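You operate a simulated robot arm through the tools that you are given. There is no shell and no other tool.

You are at the controls of a simulated robot arm. One attempt, no reset.

TASK
Fit the pot peg, set the plate low, stir the porridge smooth and switch off.
Fine: the pot peg goes home in its hole; nothing burnt on, no spill; the spoon goes back in its crock.

It is judged by the outcome, as a careful person would: the job done as asked, and still so three seconds after it is handed in. It fails if anything else is knocked over, pushed out of place, dropped, spilled or broken.

THE ROBOT
A 6-joint arm with a two-finger gripper, fixed in place. Base frame: the origin is at the foot of the arm, x ahead of it, y to its left, z up; the work surface is at about z = 90. Readings come in cm, degrees, newtons and seconds.
Its first joint turns from -166.0 to 166.0 degrees. Payload 2.45 kg.
The tool frame sits at the grasp point between the pads (the TCP): z along the fingers, y along the line on which they close. The tips reach 2 cm beyond it. The gripper opens to 14 cm. The gripper's body begins 16.8 cm behind the TCP.
Orientation is told as [roll, pitch, yaw] about the base's x, y, z axes, in that order, counted from this pose: with the fingers straight down and closing along the base's y, the tool's x points along the base's -x, its y along +y and its z along -z.

THE INTERFACE
- The arm moves only by the tool send_rows. Its argument "moves" is a list of rows, each an object of numbers (a shift or turn left out is 0, a gripper value left out holds the last): "gripper": the opening, from 0 (shut) to 1 (fully open); "tx", "ty", "tz": the shift along the tool's x, y, z in cm; "wx", "wy", "wz": the turn, a rotation vector about the tool's x, y, z in degrees. In form: [{"gripper": .., "tx": .., "ty": .., "tz": .., "wx": .., "wy": .., "wz": ..}, ...]. A call has 1 to 20 rows; each row shifts and turns the commanded pose from where the row before left it, along the tool's axes as they then stand. A row lasts 0.2 s, in which the tool goes at most 5 cm and 8.6 degrees; a call with a longer step from one row to the next is refused whole, and so is a gripper value outside its range. Where a pose cannot be reached the arm comes as near as it can. A force on the tool above 40 N (or 10 N above the force at the start of the call, whichever is more), or a blocked arm, ends the call early, and 0.2 s more pass. Each finger travels about 4.5 cm/s and halts on what it meets, pressing with about 23 N; the grip force reading is that of the motor and also rises with nothing between the fingers. The clock runs only during rows and for 0.2 s after the last one: add rows that do not move to give the fingers time. The reply holds the time, the measured pose of the TCP, the force on the tool along the base axes, the opening and the grip force, in the units named above and with some noise, with the torque about the TCP (base axes, N m) and any sound that the robot's microphone picked up.
- Cameras (640 x 400 px; columns grow to the right, rows downward): "scene" is fixed at [4.99, 50.03, 171.78]; the picture's right is [-0.43, -0.90, 0.00], its down [-0.56, 0.27, -0.79] and it looks along [0.71, -0.34, -0.62] (base axes); focal length 331 px, centre (320, 200). "wrist" rides on the gripper at [7.8, 1.1, -20.9] in the tool frame; the picture's right is [-0.14, 0.99, 0.00], its down [-0.92, -0.13, -0.37] and it looks along [-0.37, -0.05, 0.93] (tool axes); focal length 280 px, centre (320, 200).
- camera(camera): a new picture of that camera. It takes no simulated time.
- point_at(camera, pixels): for up to 12 pixels [column, row] of the newest picture of that camera ("zoom" is the newest enlarged one), the place [x, y, z] in the base frame of the surface seen there, good to about 0.3 cm. It takes no simulated time.
- inspect(camera, box): a new picture of the part [left, top, right, bottom] of that camera's present view, enlarged. It takes no simulated time.
- job_done(): hands the job in; it is judged then, once.

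Open the gripper and draw the arm clear of the work before you hand the job in, unless the task says otherwise.

The tools are called after "Call:" as name(argument=value, ...) on one line, values as JSON. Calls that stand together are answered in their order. send_rows: Moves the arm, as the interface text tells. Its arguments: {"type":"object","properties":{"moves":{"type":"array","items":{"type":"object","properties":{"gripper":{"type":"number"},"tx":{"type":"number"},"ty":{"type":"number"},"tz":{"type":"number"},"wx":{"type":"number"},"wy":{"type":"number"},"wz":{"type":"number"}}}}},"required":["moves"]} The other tools are called the same way: camera (camera) takes a picture; point_at (camera, pixels) gives the place of the surface under pixels of a picture; inspect (camera, box) takes an enlarged picture of a part of a camera's view; job_done () hands the job in.

At the start:

```text
t: 0.0
tcp_pos: [55.98, 8.29, 147.02]
ee_rot: [0.0, 0.0, 0.0]
ft_force: [-0.8, -0.3, 0.8]
ft_torque: [0.0, 0.04, 0.0]
opening: 13.99
finger_force: 0.0
```

scene: 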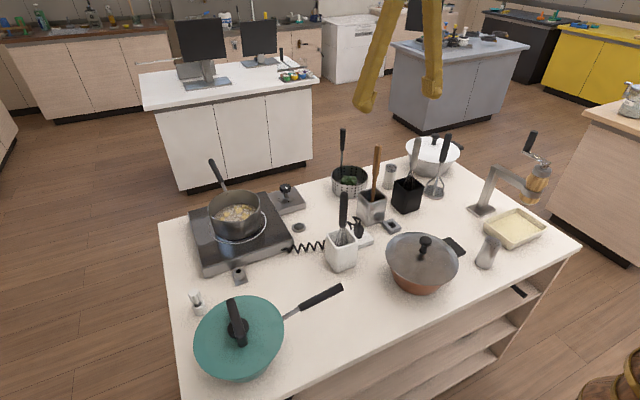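
wrist: 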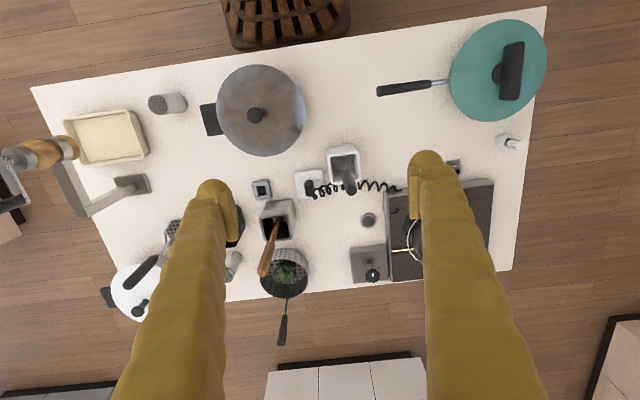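

The scene shows a hot plate with a pot at about (238,215), a knob box at (287,197), several crocks and some small pegs/blocks. I'll take enlarged pictures to identify the parts.

Call:
inspect(camera="scene", box=[180, 150, 320, 300])

Call:
inspect(camera="scene", box=[280, 120, 460, 280])

Call:
inspect(camera="wrist", box=[230, 130, 540, 340])

```text
2.67 times, centred on (250, 225) of scene
```

zoom: 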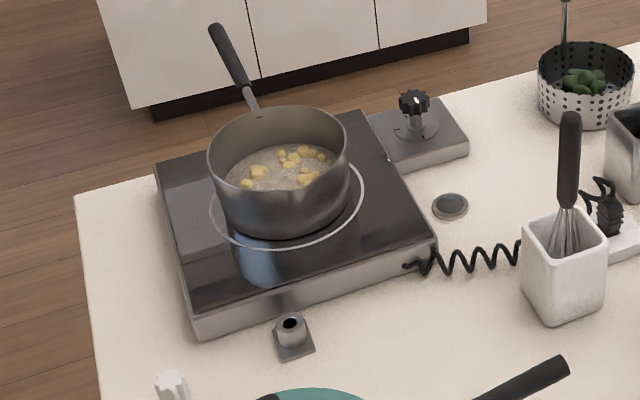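

```text
2.50 times, centred on (370, 200) of scene
```

zoom: 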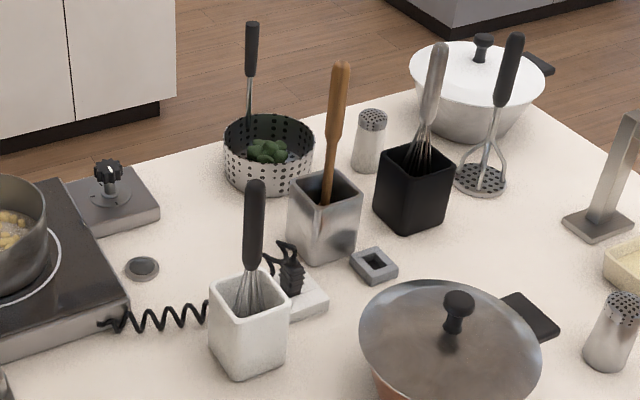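

```text
1.90 times, centred on (385, 235) of wrist
```

zoom: 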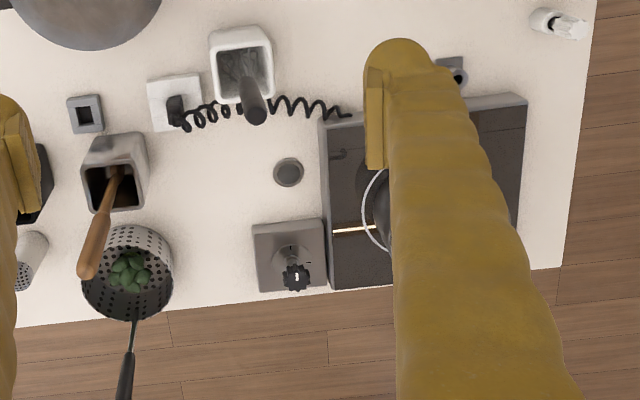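

I need closer looks at the white peg at (196,300), the round socket at (239,275), the square socket at (391,226), the grey disc at (299,227) and the dial.

Call:
inspect(camera="scene", box=[180, 255, 260, 320])

Call:
inspect(camera="scene", box=[265, 175, 325, 245])

Call:
inspect(camera="scene", box=[340, 200, 420, 260])

Call:
inspect(camera="wrist", box=[470, 110, 550, 180])

Call:
inspect(camera="wrist", box=[340, 200, 410, 290])

Call:
inspect(camera="scene", box=[205, 185, 275, 245])

```text
6.15 times, centred on (220, 288) of scene
```

zoom: 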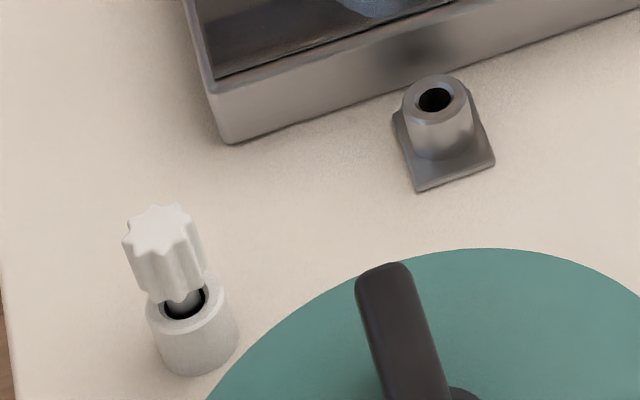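

```text
5.71 times, centred on (295, 210) of scene
```

zoom: 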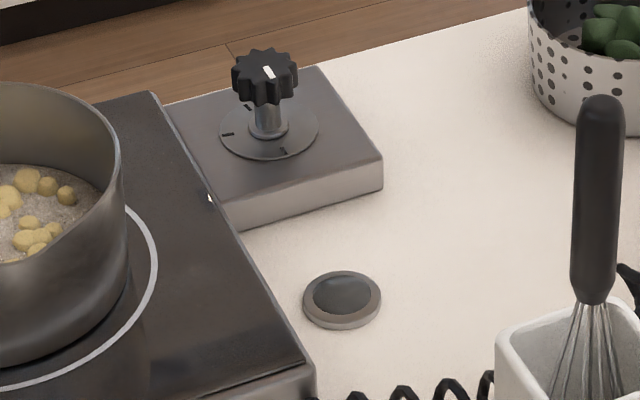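

```text
6.67 times, centred on (380, 230) of scene
```

zoom: 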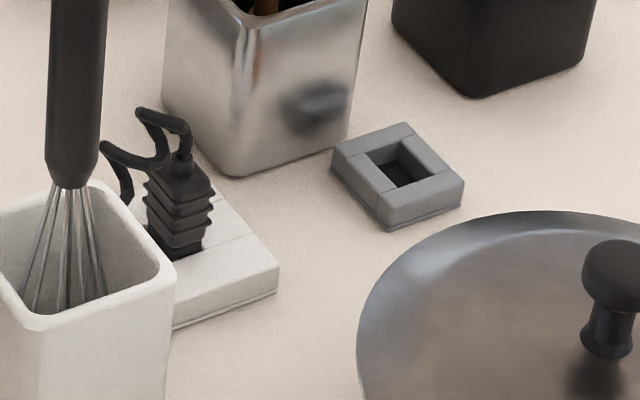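

```text
5.71 times, centred on (510, 145) of wrist
```

zoom: 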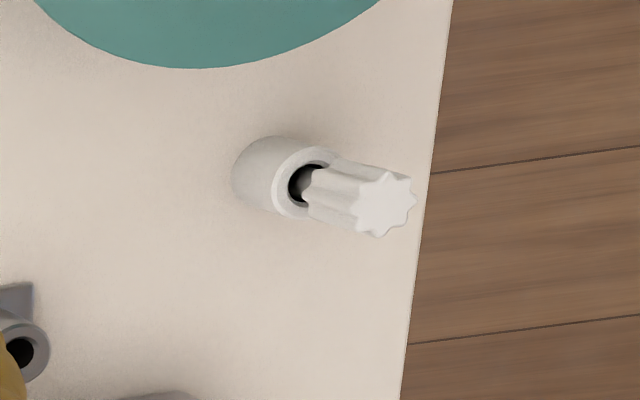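

```text
4.44 times, centred on (375, 245) of wrist
```

zoom: 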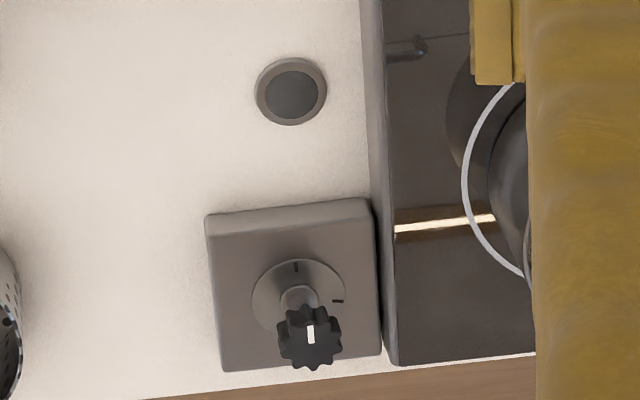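

```text
6.67 times, centred on (240, 215) of scene
```

zoom: 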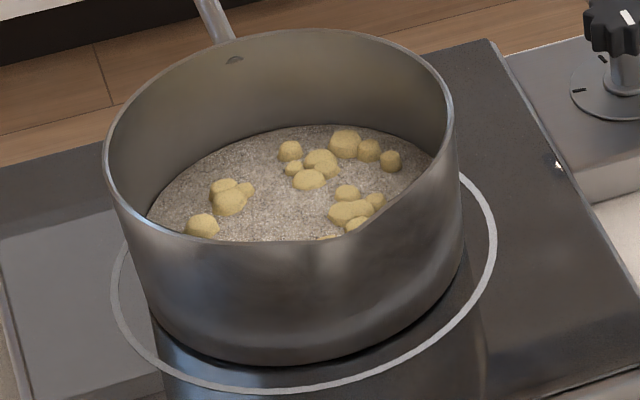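

The white fluted peg stands in a white holder at (196,300) and the grey socket with a round hole is at (239,275). I'll measure these places, plus the dial, pot and crock.

Call:
camera(camera="scene")

Call:
inspect(camera="scene", box=[180, 255, 260, 320])

Call:
point_at(camera="zoom", pixels=[[160, 230], [165, 275], [180, 305], [200, 370], [165, 320], [225, 300], [435, 98], [435, 80], [410, 98], [460, 98], [435, 115], [450, 175]])

Call:
inspect(camera="scene", box=[265, 175, 325, 245])

Call:
point_at(camera="zoom", pixels=[[265, 62], [270, 78], [235, 70], [296, 75], [228, 134], [248, 107], [283, 151], [268, 130], [317, 125], [222, 125], [342, 295], [342, 320]])

```text
taken
```

scene: 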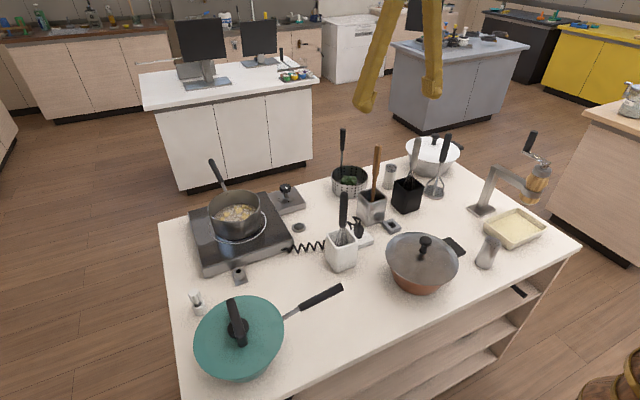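

```text
6.15 times, centred on (220, 288) of scene
```

zoom: 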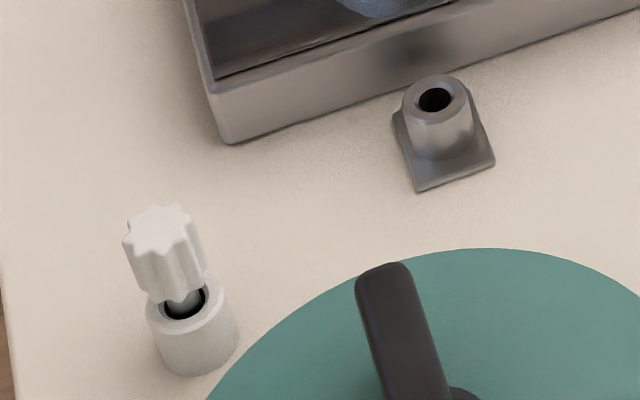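

```text
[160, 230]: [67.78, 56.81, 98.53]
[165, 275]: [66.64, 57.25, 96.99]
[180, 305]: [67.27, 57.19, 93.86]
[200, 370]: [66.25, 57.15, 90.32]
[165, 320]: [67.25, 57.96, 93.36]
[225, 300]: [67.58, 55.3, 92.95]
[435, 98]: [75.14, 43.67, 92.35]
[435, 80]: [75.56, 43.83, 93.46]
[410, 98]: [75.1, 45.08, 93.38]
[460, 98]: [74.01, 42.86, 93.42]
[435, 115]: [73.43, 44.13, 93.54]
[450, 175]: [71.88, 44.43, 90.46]
```

```text
5.71 times, centred on (295, 210) of scene
```

zoom: 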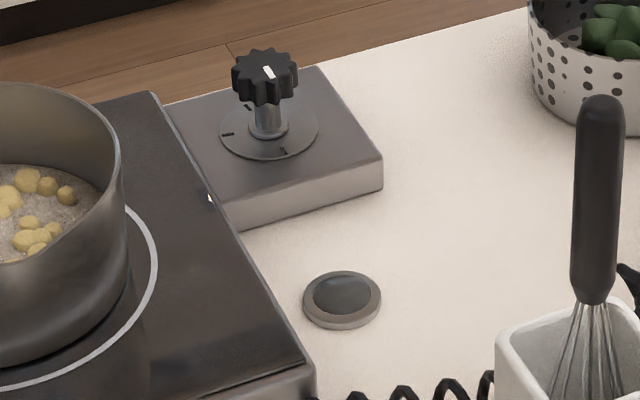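

```text
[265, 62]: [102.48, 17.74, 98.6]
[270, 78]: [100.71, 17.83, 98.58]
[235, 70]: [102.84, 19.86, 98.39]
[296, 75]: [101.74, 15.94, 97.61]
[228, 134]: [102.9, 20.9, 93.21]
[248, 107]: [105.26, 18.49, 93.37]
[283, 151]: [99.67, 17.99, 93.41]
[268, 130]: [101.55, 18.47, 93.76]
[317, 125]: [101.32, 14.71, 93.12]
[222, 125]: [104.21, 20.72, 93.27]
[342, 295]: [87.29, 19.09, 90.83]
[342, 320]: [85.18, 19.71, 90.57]
```

The dial axis is near (102, 18) with ticks on three sides, just beyond the nominal reach. I'll move the wrist camera forward at a safe height to view the dial and pot from above.

Call:
send_rows(moves=[{"tx": -3.2, "ty": 0.97, "tz": 2.0}, {"tx": -3.2, "ty": 0.97, "tz": 2.0}, {"tx": -3.2, "ty": 0.97, "tz": 2.0}, {"tx": -3.2, "ty": 0.97, "tz": 2.0}, {"tx": -3.2, "ty": 0.97, "tz": 2.0}, {"tx": -3.2, "ty": 0.97, "tz": 2.0}, {"tx": -3.2, "ty": 0.97, "tz": 2.0}, {"tx": -3.2, "ty": 0.97, "tz": 2.0}, {"tx": -3.2, "ty": 0.97, "tz": 2.0}, {"tx": -3.2, "ty": 0.97, "tz": 2.0}])

Call:
camera(camera="wrist")

Call:
camera(camera="scene")

```text
t: 2.2
tcp_pos: [87.97, 18.21, 127.13]
ee_rot: [0.0, -0.1, 0.0]
ft_force: [-1.5, 0.7, 1.0]
ft_torque: [0.03, -0.12, -0.01]
opening: 14.02
finger_force: 0.1
```

```text
taken
```

wrist: 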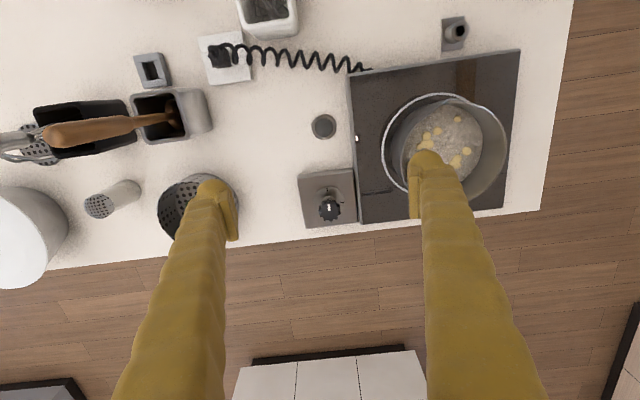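

```text
taken
```

scene: 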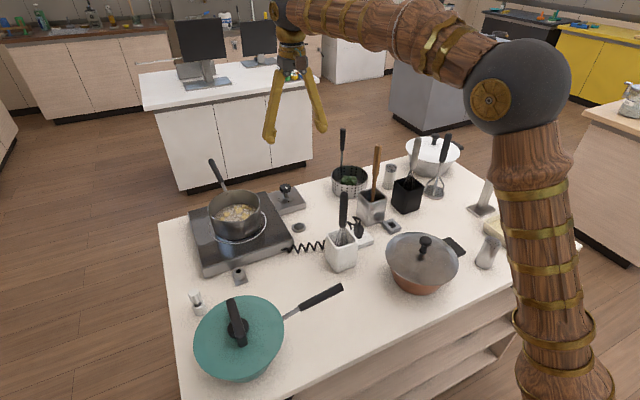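

The dial is at wrist (330,207) and the disc at (324,126). Zooming on these.

Call:
inspect(camera="wrist", box=[290, 100, 380, 235])

Call:
inspect(camera="wrist", box=[300, 165, 365, 230])

Call:
inspect(camera="wrist", box=[340, 50, 540, 230])

```text
2.96 times, centred on (335, 168) of wrist
```

zoom: 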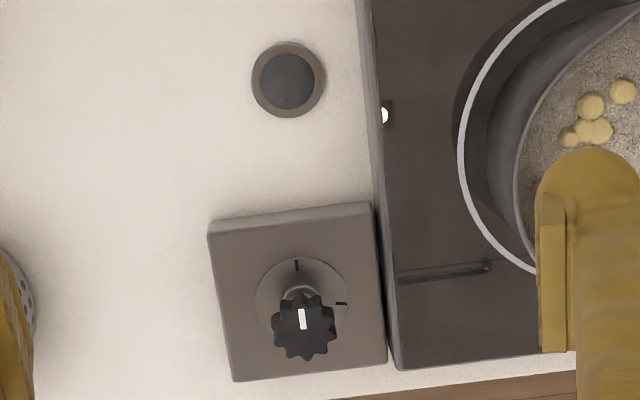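

```text
6.15 times, centred on (332, 198) of wrist
```

zoom: 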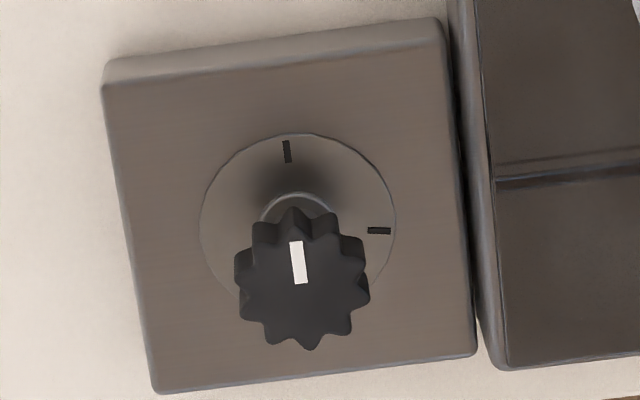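

```text
2.22 times, centred on (440, 140) of wrist
```

zoom: 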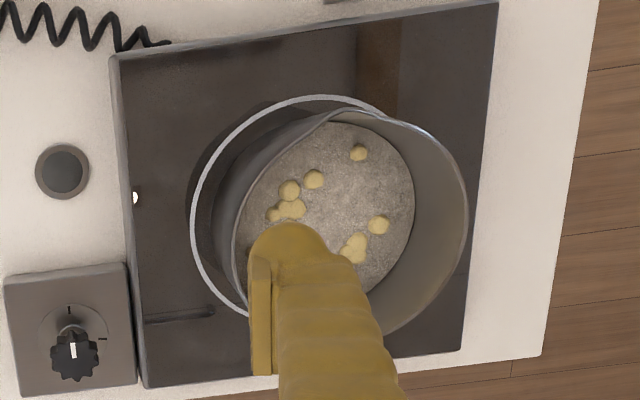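

The pointer faces −x (single tick) and ticks exist at +y and +x. I'll measure the tall items in the way (pot handle, spoon, crocks) from the scene view before moving.

Call:
point_at(camera="scene", pixels=[[212, 163], [222, 183], [238, 193], [212, 205], [266, 208], [238, 240], [377, 150], [375, 185], [343, 197], [342, 129], [445, 138], [236, 305]])

Call:
inspect(camera="scene", box=[340, 135, 430, 250])

Call:
point_at(camera="zoom", pixels=[[256, 45], [250, 80], [242, 120], [235, 160], [230, 185], [180, 180], [205, 230], [290, 210], [265, 165], [225, 205], [212, 305], [300, 265]])

```text
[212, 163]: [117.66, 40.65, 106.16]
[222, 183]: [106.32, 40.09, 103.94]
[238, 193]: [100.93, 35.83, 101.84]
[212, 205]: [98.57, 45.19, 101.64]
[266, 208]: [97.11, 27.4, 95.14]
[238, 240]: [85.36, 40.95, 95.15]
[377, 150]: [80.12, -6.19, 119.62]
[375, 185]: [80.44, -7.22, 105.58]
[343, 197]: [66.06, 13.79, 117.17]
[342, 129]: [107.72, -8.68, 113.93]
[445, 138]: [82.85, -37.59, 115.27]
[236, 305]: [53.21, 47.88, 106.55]
```

```text
3.48 times, centred on (385, 192) of scene
```

zoom: 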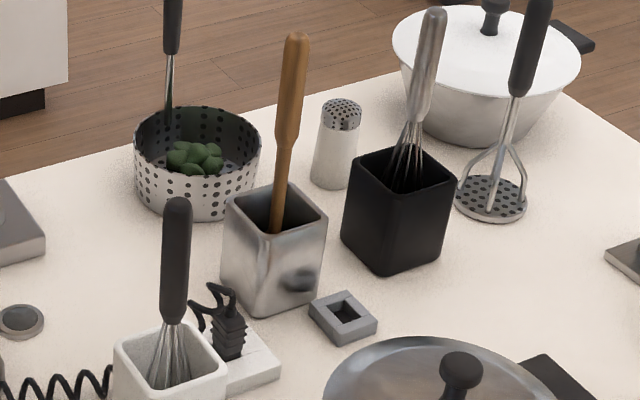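

```text
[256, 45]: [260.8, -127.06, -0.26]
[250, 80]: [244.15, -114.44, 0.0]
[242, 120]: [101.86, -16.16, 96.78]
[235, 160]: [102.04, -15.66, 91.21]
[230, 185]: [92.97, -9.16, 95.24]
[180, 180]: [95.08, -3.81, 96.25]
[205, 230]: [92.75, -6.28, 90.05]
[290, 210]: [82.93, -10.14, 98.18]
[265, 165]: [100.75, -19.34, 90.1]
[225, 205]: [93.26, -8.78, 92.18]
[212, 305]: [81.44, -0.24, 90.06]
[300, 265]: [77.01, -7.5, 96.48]
```

The wooden spoon stands in the metal crock (zoom spoon top at (296,38), rim around (275,210)). Measuring spoon and crock rim.

Call:
point_at(camera="zoom", pixels=[[296, 38], [292, 80], [288, 120], [284, 150], [281, 180], [277, 225], [222, 198], [270, 186], [326, 216], [277, 237], [258, 312], [318, 292]])

Call:
inspect(camera="wrist", box=[30, 60, 230, 190])

Call:
point_at(camera="zoom", pixels=[[90, 240], [200, 230], [300, 205], [380, 195], [440, 190], [460, 170], [330, 110], [420, 250], [550, 100], [580, 210], [340, 220], [500, 130]])

```text
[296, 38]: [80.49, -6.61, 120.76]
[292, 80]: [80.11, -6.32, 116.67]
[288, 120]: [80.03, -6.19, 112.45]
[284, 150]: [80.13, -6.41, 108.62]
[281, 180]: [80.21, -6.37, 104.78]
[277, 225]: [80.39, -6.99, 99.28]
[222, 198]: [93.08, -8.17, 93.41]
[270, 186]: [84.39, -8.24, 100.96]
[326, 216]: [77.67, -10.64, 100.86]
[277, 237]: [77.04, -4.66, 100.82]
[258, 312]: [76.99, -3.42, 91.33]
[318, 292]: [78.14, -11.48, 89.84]
```

```text
3.08 times, centred on (130, 125) of wrist
```

zoom: 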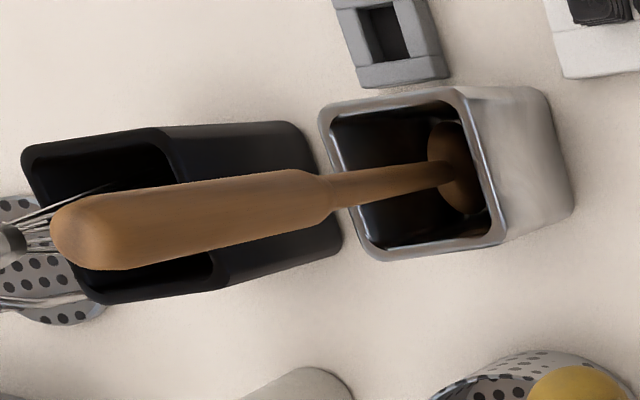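

```text
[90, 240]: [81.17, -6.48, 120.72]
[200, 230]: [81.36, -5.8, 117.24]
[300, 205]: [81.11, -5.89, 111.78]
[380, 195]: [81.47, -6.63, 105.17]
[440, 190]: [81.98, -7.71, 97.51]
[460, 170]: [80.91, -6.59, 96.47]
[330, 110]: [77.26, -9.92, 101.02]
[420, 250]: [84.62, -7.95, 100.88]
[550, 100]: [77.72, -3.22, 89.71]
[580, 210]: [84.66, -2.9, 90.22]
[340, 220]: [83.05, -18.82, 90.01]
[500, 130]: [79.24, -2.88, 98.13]
```

The spoon stands nearly upright at about (80.8, −6.5), top z≈121, crock rim z≈101. First job is the peg: moving the wrist camera to look at the peg and its socket from close.

Call:
send_rows(moves=[{"tx": 2.33, "ty": 3.33, "tz": 0.7}, {"tx": 2.33, "ty": 3.33, "tz": 0.7}, {"tx": 2.33, "ty": 3.33, "tz": 0.7}, {"tx": 2.33, "ty": 3.33, "tz": 0.7}, {"tx": 2.33, "ty": 3.33, "tz": 0.7}, {"tx": 2.33, "ty": 3.33, "tz": 0.7}, {"tx": 2.33, "ty": 3.33, "tz": 0.7}, {"tx": 2.33, "ty": 3.33, "tz": 0.7}, {"tx": 2.33, "ty": 3.33, "tz": 0.7}, {"tx": 2.33, "ty": 3.33, "tz": 0.7}, {"tx": 2.33, "ty": 3.33, "tz": 0.7}, {"tx": 2.33, "ty": 3.33, "tz": 0.7}])

Call:
camera(camera="wrist")

Call:
camera(camera="scene")

```text
t: 4.8
tcp_pos: [60.12, 58.04, 118.77]
ee_rot: [0.0, 0.0, 0.0]
ft_force: [-0.6, -0.7, 0.0]
ft_torque: [0.04, -0.04, 0.02]
opening: 14.01
finger_force: 0.1
```

```text
taken
```

wrist: 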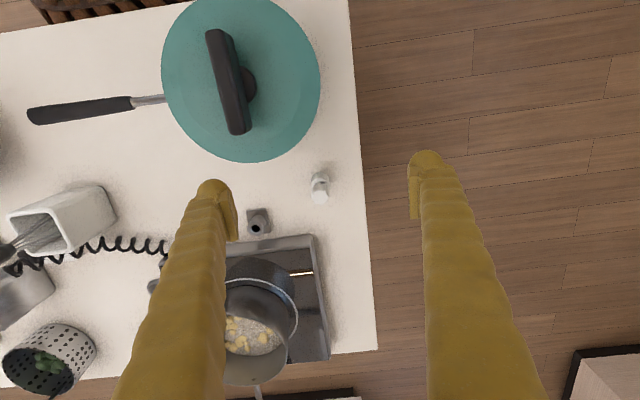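

```text
taken
```

scene: 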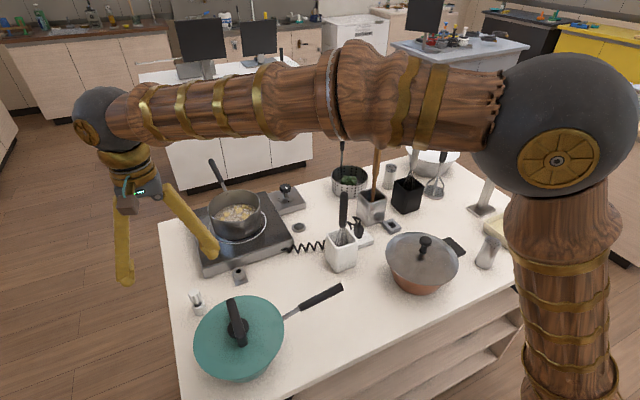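

Peg at wrist (319,187), socket at (258,222). Zooming on both and measuring.

Call:
inspect(camera="wrist", box=[295, 160, 345, 212])

Call:
point_at(camera="zoom", pixels=[[320, 230], [320, 200], [320, 260], [290, 230], [350, 230], [320, 150], [320, 120]])

Call:
inspect(camera="wrist", box=[236, 200, 282, 244])

Call:
point_at(camera="zoom", pixels=[[300, 250], [260, 250], [340, 250], [300, 210], [300, 290], [200, 100], [400, 100], [200, 300], [400, 300]])

```text
7.69 times, centred on (320, 186) of wrist
```

zoom: 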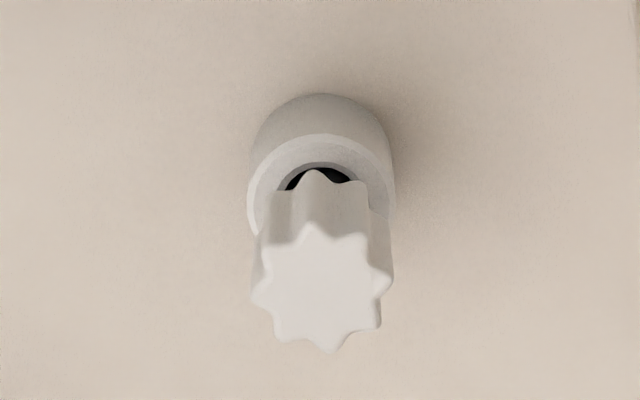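

```text
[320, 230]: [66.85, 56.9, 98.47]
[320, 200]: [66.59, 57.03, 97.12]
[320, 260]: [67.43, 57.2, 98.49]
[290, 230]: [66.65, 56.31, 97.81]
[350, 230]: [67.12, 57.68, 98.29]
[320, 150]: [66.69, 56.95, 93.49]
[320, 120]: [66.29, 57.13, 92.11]
```

```text
9.09 times, centred on (259, 222) of wrist
```

zoom: 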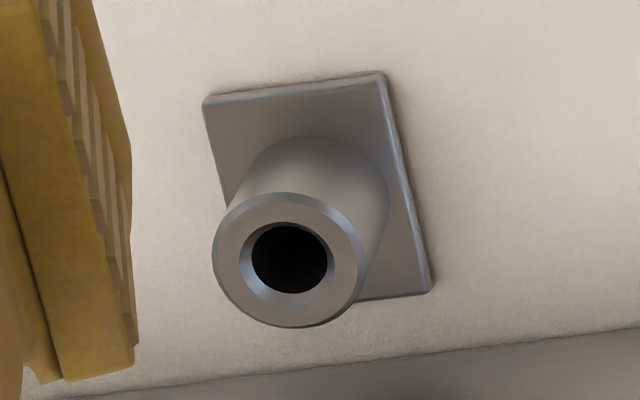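

```text
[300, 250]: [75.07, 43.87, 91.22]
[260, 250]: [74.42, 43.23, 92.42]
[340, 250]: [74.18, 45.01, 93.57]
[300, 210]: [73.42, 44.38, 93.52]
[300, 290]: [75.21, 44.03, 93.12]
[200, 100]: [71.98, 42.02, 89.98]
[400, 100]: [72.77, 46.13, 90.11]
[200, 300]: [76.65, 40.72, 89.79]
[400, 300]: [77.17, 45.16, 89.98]
```

Refining the peg head and socket hole centres with more points.

Call:
inspect(camera="wrist", box=[295, 160, 345, 212])

Call:
point_at(camera="zoom", pixels=[[320, 285], [320, 320], [265, 285], [375, 285], [320, 250], [285, 260], [355, 310], [252, 190], [388, 190], [320, 140], [280, 148], [360, 148]])

Call:
inspect(camera="wrist", box=[236, 200, 282, 244])

Call:
point_at(camera="zoom", pixels=[[225, 258], [350, 262], [287, 203], [290, 315], [240, 220], [340, 220], [240, 300], [340, 300], [287, 258]])

Call:
inspect(camera="scene", box=[220, 260, 260, 290])

Call:
point_at(camera="zoom", pixels=[[250, 110], [350, 110], [300, 80], [300, 160]])

```text
7.69 times, centred on (320, 186) of wrist
```

zoom: 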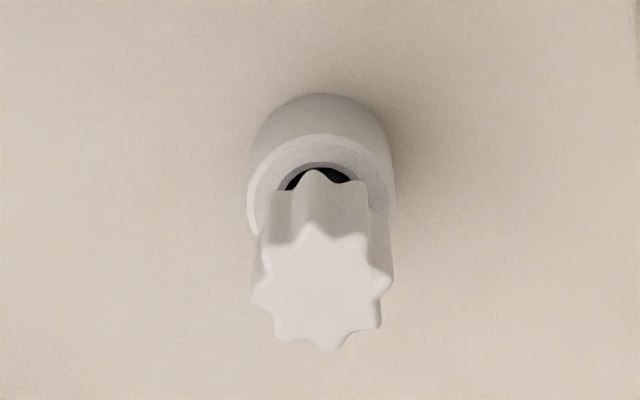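

```text
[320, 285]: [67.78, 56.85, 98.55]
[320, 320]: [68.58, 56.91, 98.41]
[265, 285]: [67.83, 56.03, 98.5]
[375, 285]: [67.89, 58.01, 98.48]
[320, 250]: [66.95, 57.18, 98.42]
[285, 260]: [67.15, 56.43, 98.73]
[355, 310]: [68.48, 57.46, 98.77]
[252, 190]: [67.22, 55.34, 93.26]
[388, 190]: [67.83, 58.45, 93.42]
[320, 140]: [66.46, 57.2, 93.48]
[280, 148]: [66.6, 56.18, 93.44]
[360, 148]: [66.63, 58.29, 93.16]
```

```text
9.09 times, centred on (259, 222) of wrist
```

zoom: 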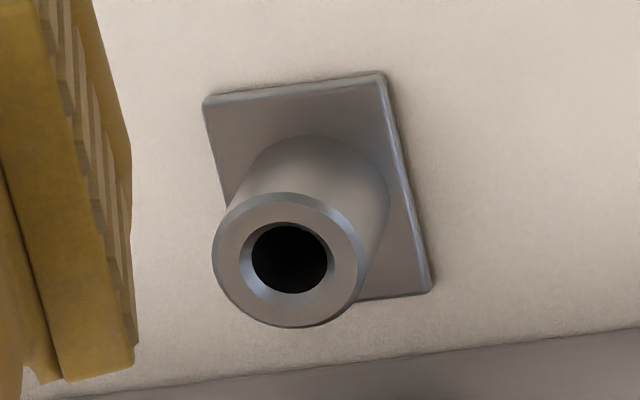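

```text
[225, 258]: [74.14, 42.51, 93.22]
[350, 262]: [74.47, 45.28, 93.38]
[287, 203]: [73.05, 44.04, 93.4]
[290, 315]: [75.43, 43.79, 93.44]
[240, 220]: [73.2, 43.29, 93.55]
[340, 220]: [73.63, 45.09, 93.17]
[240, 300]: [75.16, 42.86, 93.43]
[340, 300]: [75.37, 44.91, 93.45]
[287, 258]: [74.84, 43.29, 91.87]
```

```text
13.33 times, centred on (240, 275) of scene
```

zoom: 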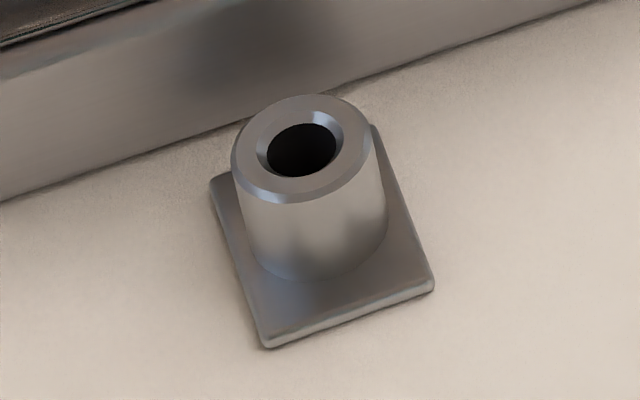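

```text
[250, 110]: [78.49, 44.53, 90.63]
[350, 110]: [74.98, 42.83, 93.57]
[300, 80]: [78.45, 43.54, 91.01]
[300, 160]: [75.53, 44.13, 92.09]
```

Socket centre ≈ (74.25, 43.9), rim z 93.4; peg head centre ≈ (67.8, 57.0), top z 98.5. I'll go above the peg at z 106 with the opening reduced to about 5 cm and look again.

Call:
send_rows(moves=[{"gripper": 0.36, "tx": -1.536, "ty": -0.208, "tz": 2.55}, {"tx": -1.536, "ty": -0.208, "tz": 2.55}, {"tx": -1.536, "ty": -0.208, "tz": 2.55}, {"tx": -1.536, "ty": -0.208, "tz": 2.55}, {"tx": -1.536, "ty": -0.208, "tz": 2.55}])

Call:
camera(camera="wrist")

Call:
inspect(camera="scene", box=[100, 170, 300, 340])

```text
t: 6.0
tcp_pos: [67.9, 56.95, 105.83]
ee_rot: [0.0, 0.1, -0.1]
ft_force: [0.8, -0.4, 0.2]
ft_torque: [0.05, -0.01, -0.02]
opening: 5.0
finger_force: 0.1
```

```text
taken
```

wrist: 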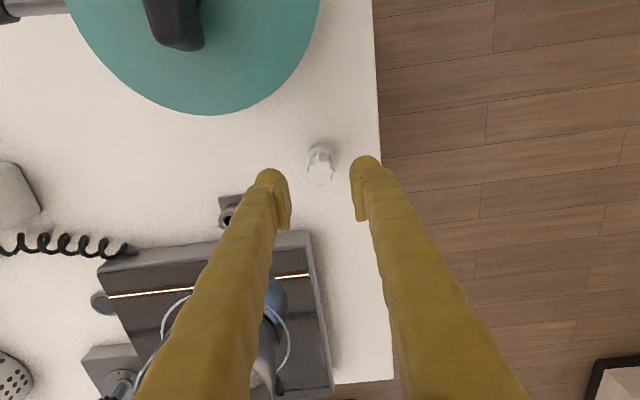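

```text
2.35 times, centred on (200, 255) of scene
```

zoom: 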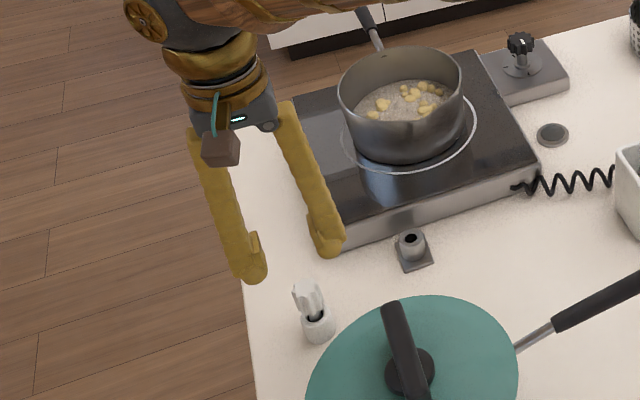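

Peg head is now at wrist (321,170). Verifying its centre from here.

Call:
inspect(camera="wrist", box=[296, 135, 346, 190])

Call:
point_at(camera="zoom", pixels=[[320, 240], [320, 270], [320, 300], [280, 270], [360, 270], [250, 270], [390, 270], [320, 200], [320, 320]])

```text
7.27 times, centred on (321, 162) of wrist
```

zoom: 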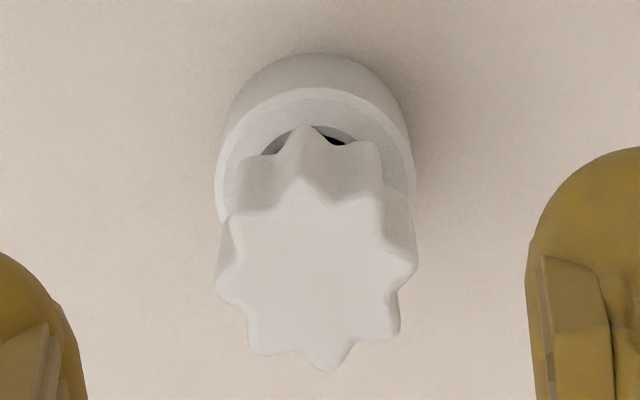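

```text
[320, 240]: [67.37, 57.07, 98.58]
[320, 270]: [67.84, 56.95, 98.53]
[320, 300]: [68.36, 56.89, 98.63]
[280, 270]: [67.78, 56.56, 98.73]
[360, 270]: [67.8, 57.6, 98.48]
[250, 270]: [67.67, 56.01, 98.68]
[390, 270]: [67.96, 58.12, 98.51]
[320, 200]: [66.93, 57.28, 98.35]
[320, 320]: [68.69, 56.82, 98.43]
```

Head centre ≈ (67.95, 56.9), right under the TCP. Descending to z≈97.1 and closing.

Call:
send_rows(moves=[{"tz": 2.2}, {"tz": 2.2}, {"tz": 2.2}, {"tz": 2.1}, {"gripper": 0.0}, {}, {}, {}, {}])

Call:
inspect(camera="scene", box=[150, 240, 270, 330])

Call:
camera(camera="wrist")

```text
t: 8.0
tcp_pos: [67.65, 56.92, 97.25]
ee_rot: [0.0, 0.0, 0.1]
ft_force: [-0.1, 0.3, 0.0]
ft_torque: [0.01, 0.01, 0.01]
opening: 2.6
finger_force: 22.8
```

```text
4.44 times, centred on (210, 285) of scene
```

zoom: 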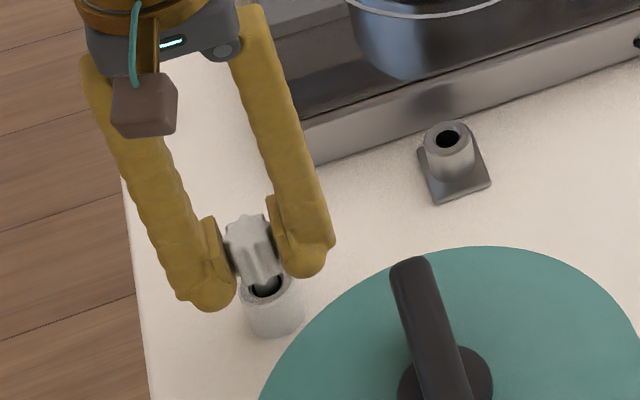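

```text
taken
```

wrist: 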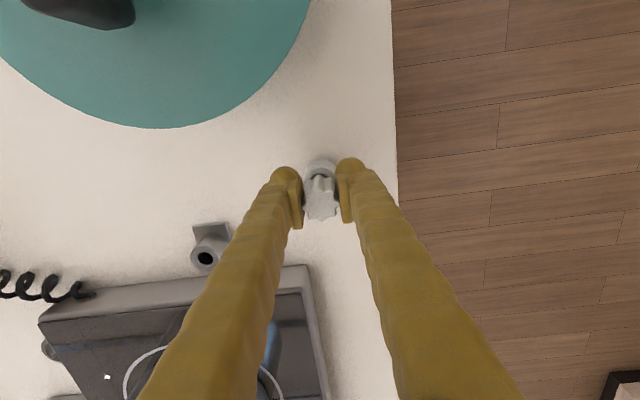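

Gripped (opening 2.6, 22.8 N). Lifting straight up 7 cm slowly and looking at the peg's shank.

Call:
send_rows(moves=[{"tz": -1.0}, {"tz": -1.5}, {"tz": -1.5}, {"tz": -1.5}, {"tz": -1.5}])

Call:
inspect(camera="scene", box=[150, 220, 270, 320])

Call:
inspect(camera="wrist", box=[260, 140, 380, 240])

```text
t: 9.2
tcp_pos: [67.77, 57.09, 104.2]
ee_rot: [0.0, 0.0, 0.0]
ft_force: [0.2, -0.4, -0.5]
ft_torque: [0.0, 0.02, -0.01]
opening: 2.6
finger_force: 23.1
```

```text
4.00 times, centred on (210, 270) of scene
```

zoom: 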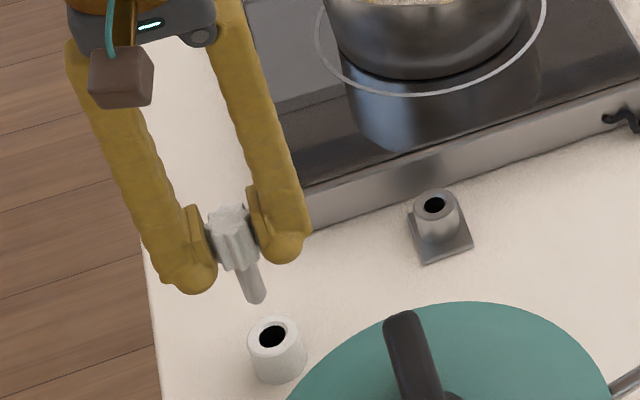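

```text
4.00 times, centred on (320, 190) of wrist
```

zoom: 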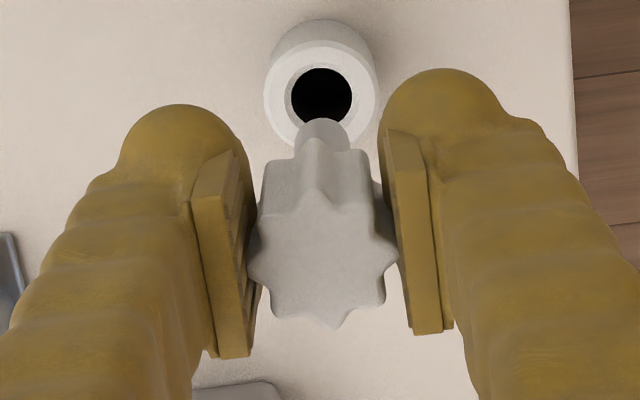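

The peg is out, with a round shank. Measuring the shank tip and head to know the peg's offset and tilt.

Call:
inspect(camera="scene", box=[190, 260, 230, 300])

Call:
point_at(camera="zoom", pixels=[[295, 90], [310, 100], [300, 150], [340, 210], [350, 250], [360, 280], [320, 220], [370, 220]])

Call:
inspect(camera="wrist", box=[300, 160, 345, 225])

Call:
point_at(camera="zoom", pixels=[[315, 70], [320, 100], [320, 250], [320, 300], [270, 270], [370, 270]])

```text
10.00 times, centred on (210, 280) of scene
```

zoom: 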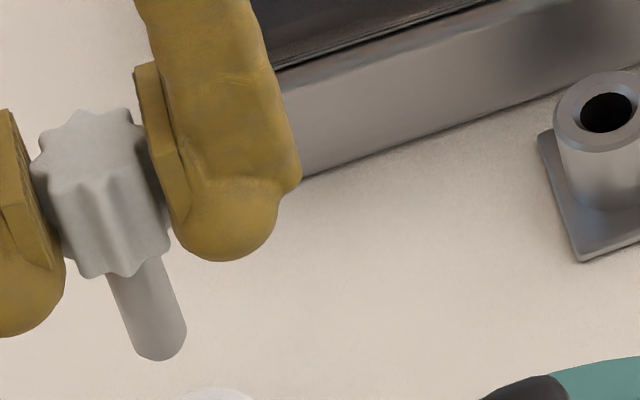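

```text
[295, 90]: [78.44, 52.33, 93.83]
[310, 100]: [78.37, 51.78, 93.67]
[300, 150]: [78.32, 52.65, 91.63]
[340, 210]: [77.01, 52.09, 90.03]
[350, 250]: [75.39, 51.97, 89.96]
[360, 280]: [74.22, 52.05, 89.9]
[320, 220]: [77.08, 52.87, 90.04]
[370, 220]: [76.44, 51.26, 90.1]
```

```text
6.15 times, centred on (322, 192) of wrist
```

zoom: 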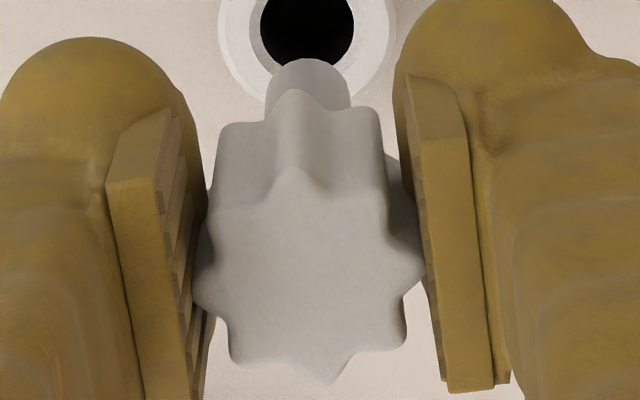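

```text
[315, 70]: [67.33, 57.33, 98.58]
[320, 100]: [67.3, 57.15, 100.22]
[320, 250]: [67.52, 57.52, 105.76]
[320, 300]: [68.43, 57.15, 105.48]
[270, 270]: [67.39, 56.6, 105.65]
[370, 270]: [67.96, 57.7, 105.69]
```

Measure the shank itself at zoom (150,300)-(160,350) from the scene view.

Call:
inspect(camera="scene", box=[190, 260, 230, 300])

Call:
point_at(camera="zoom", pixels=[[140, 290], [150, 320], [158, 352], [115, 290], [165, 285], [90, 145], [40, 160], [140, 130], [110, 265]])

```text
10.00 times, centred on (210, 280) of scene
```

zoom: 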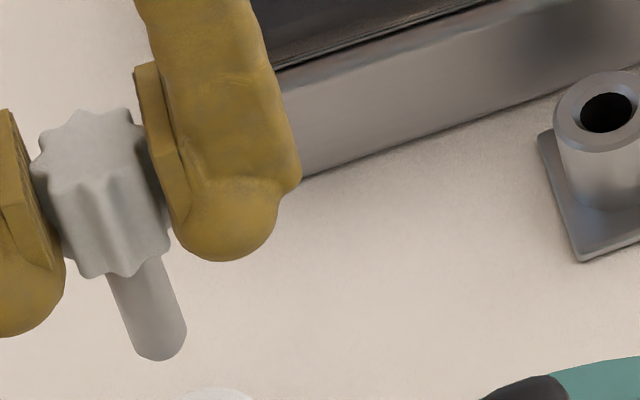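

```text
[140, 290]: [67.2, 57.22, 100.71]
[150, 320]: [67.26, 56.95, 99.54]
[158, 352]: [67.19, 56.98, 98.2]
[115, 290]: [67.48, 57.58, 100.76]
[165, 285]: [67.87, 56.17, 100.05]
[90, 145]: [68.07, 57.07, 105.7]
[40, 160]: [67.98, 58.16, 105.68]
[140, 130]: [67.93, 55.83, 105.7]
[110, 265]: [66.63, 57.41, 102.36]
```

Shank tip is ~6.1 cm below the TCP and vertical. Moving over the socket with the tip about 3 cm above its rim.

Call:
send_rows(moves=[{"tx": -1.28, "ty": -2.62, "tz": 0.2}, {"tx": -1.28, "ty": -2.62, "tz": 0.2}, {"tx": -1.28, "ty": -2.62, "tz": 0.2}, {"tx": -1.28, "ty": -2.62, "tz": 0.2}, {"tx": -1.28, "ty": -2.62, "tz": 0.2}, {}])

Call:
inspect(camera="scene", box=[210, 235, 270, 290])

Call:
inspect(camera="wrist", box=[280, 140, 365, 230])

```text
t: 10.6
tcp_pos: [74.01, 43.82, 103.19]
ee_rot: [0.0, -0.1, 0.0]
ft_force: [-0.5, 0.8, 0.1]
ft_torque: [-0.01, 0.01, 0.01]
opening: 2.61
finger_force: 22.8
```

```text
7.27 times, centred on (240, 262) of scene
```

zoom: 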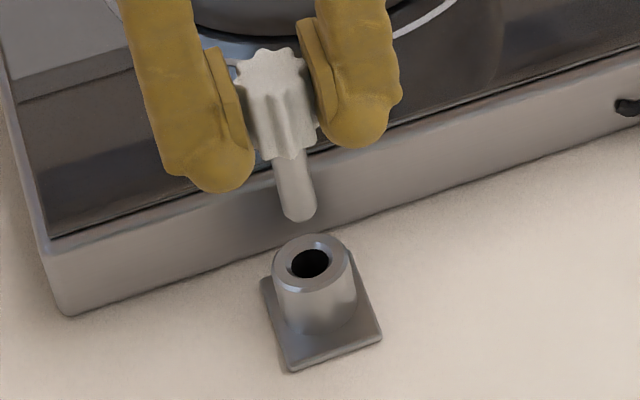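

```text
4.44 times, centred on (322, 185) of wrist
```

zoom: 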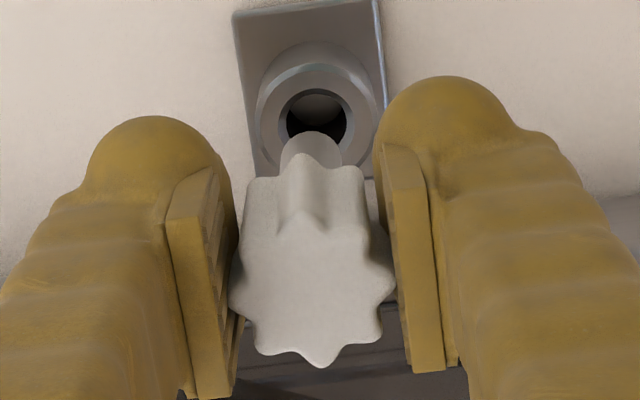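

The shank appears ~0.1 cm to the −y side of the hole. Correcting y by +0.12 and lowering until the tip is just over the rim.

Call:
send_rows(moves=[{"ty": 0.12, "tz": 0.8}, {"tz": 0.9}, {"tz": 0.9}, {"tz": 0.6}, {}])

Call:
inspect(camera="scene", box=[210, 235, 270, 290])

Call:
inspect(camera="wrist", box=[280, 140, 365, 230])

```text
t: 11.8
tcp_pos: [74.1, 44.09, 100.05]
ee_rot: [0.1, 0.0, 0.0]
ft_force: [0.2, 0.2, -0.5]
ft_torque: [0.0, 0.0, -0.02]
opening: 2.64
finger_force: 23.3
```

```text
7.27 times, centred on (240, 262) of scene
```

zoom: 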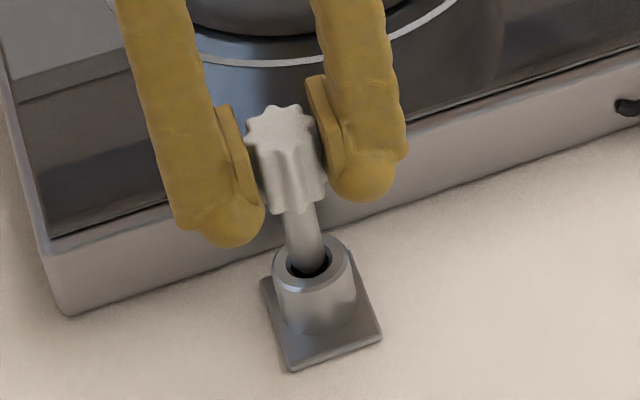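

```text
4.44 times, centred on (322, 185) of wrist
```

zoom: 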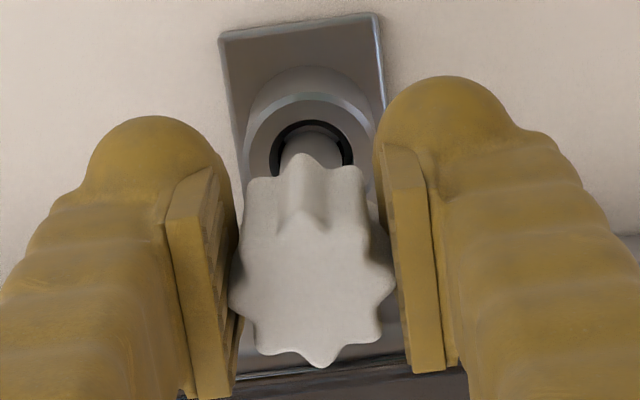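

The tip is entering the hole, centred (shank centre 312, hole centre 312 in the zoom). Lowering slowly while watching the force.

Call:
send_rows(moves=[{"tz": 0.5}, {"tz": 0.5}, {"tz": 0.5}, {"tz": 0.5}, {"tz": 0.4}])

Call:
inspect(camera="scene", box=[210, 235, 270, 290])

```text
t: 13.0
tcp_pos: [74.14, 44.03, 97.66]
ee_rot: [-0.1, 0.0, 0.0]
ft_force: [-0.1, 0.1, -1.2]
ft_torque: [0.03, 0.0, 0.01]
opening: 2.6
finger_force: 22.7
```

```text
7.27 times, centred on (240, 262) of scene
```

zoom: 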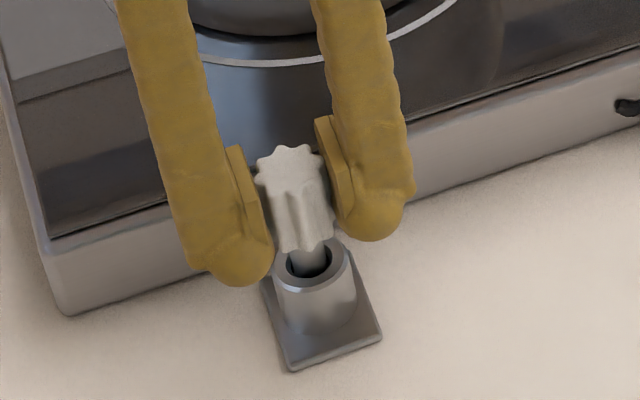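

Sliding in freely (−1.2 N). Continuing in small steps toward the seat.

Call:
send_rows(moves=[{"tz": 0.4}, {"tz": 0.4}, {"tz": 0.3}, {"tz": 0.3}, {}])

Call:
inspect(camera="scene", box=[210, 235, 270, 290])

Call:
inspect(camera="wrist", box=[280, 140, 365, 230])

```text
t: 14.2
tcp_pos: [74.13, 44.01, 96.17]
ee_rot: [0.0, 0.0, 0.1]
ft_force: [1.7, -0.2, 15.5]
ft_torque: [-0.04, -0.14, 0.02]
opening: 2.61
finger_force: 22.9
```

```text
7.27 times, centred on (240, 262) of scene
```

zoom: 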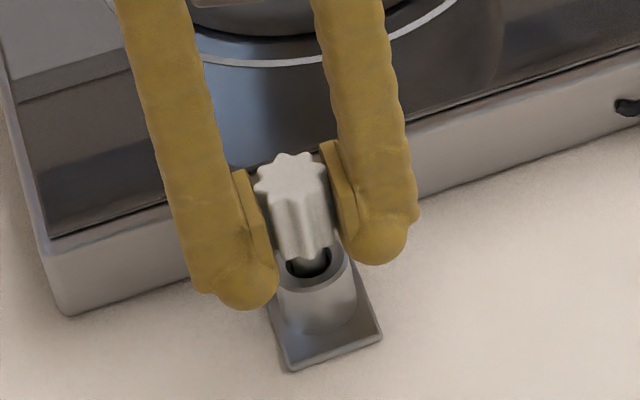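

```text
4.44 times, centred on (322, 185) of wrist
```

zoom: 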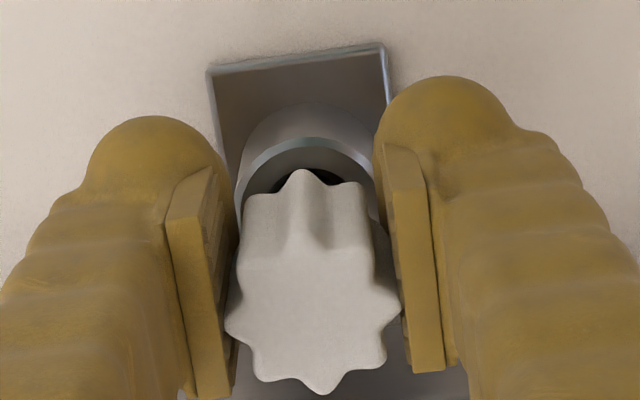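

Contact at 15.5 N with z≈96.2. Measuring head top and gap to the rim to judge whether it is home or snagged.

Call:
inspect(camera="wrist", box=[290, 150, 355, 230])

Call:
point_at(camera="zoom", pixels=[[310, 250], [320, 290], [320, 340], [280, 300], [360, 300]])

Call:
inspect(camera="scene", box=[225, 250, 260, 285])

Call:
point_at(camera="zoom", pixels=[[285, 70], [320, 85], [290, 150], [295, 180], [305, 210], [320, 230], [320, 260], [300, 250]])

```text
5.00 times, centred on (322, 190) of wrist
```

zoom: 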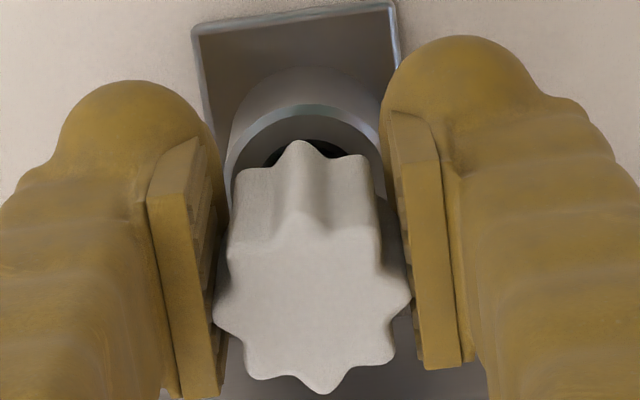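

```text
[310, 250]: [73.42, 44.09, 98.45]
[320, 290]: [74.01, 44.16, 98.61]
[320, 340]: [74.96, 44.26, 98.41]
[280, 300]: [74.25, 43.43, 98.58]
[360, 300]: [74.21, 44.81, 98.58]
```

```text
11.43 times, centred on (242, 268) of scene
```

zoom: 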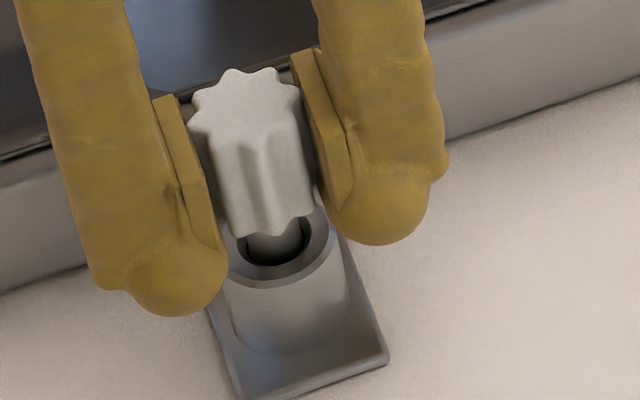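

```text
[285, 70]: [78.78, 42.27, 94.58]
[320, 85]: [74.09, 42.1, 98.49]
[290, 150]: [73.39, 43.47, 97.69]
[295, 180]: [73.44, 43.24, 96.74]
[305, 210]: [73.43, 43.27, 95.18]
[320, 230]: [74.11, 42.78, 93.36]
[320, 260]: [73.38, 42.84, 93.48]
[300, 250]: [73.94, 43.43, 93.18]
```

The head top is at z 98.5 while the gripper went lower, so the peg bottomed out at the same depth as it stood in its holder and slipped in the grip. I'll release, rise, and inspect the seated peg.

Call:
send_rows(moves=[{"tz": -0.1}, {"gripper": 0.32}, {}, {}, {"tz": -2.0}, {"tz": -3.0}, {"tz": -3.0}])

Call:
inspect(camera="scene", box=[215, 240, 265, 290])

Call:
inspect(camera="wrist", box=[280, 120, 365, 210])

```text
t: 15.8
tcp_pos: [74.08, 44.09, 104.31]
ee_rot: [0.1, 0.0, 0.1]
ft_force: [-0.1, 0.3, -0.2]
ft_torque: [0.02, 0.02, 0.01]
opening: 4.47
finger_force: 0.1
```

```text
8.00 times, centred on (240, 265) of scene
```

zoom: 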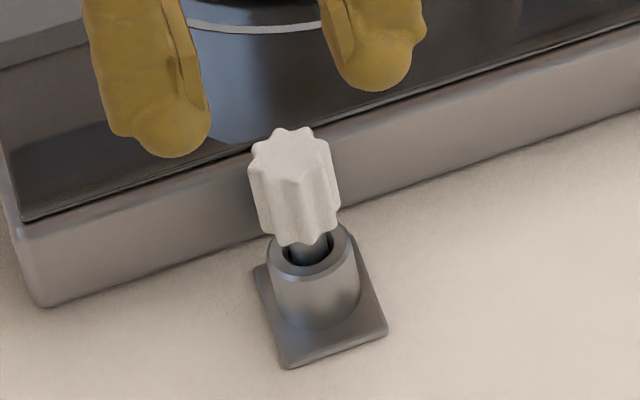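

```text
4.44 times, centred on (322, 165) of wrist
```

zoom: 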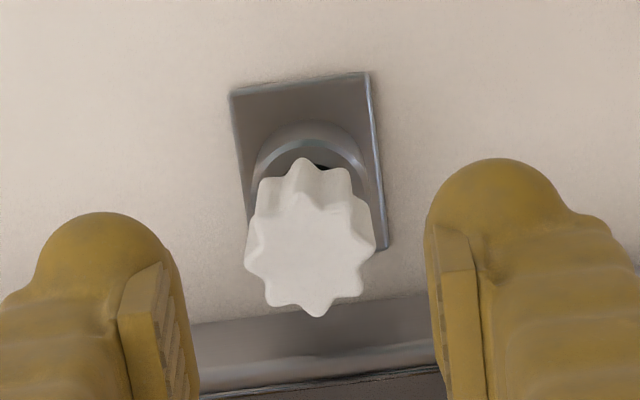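

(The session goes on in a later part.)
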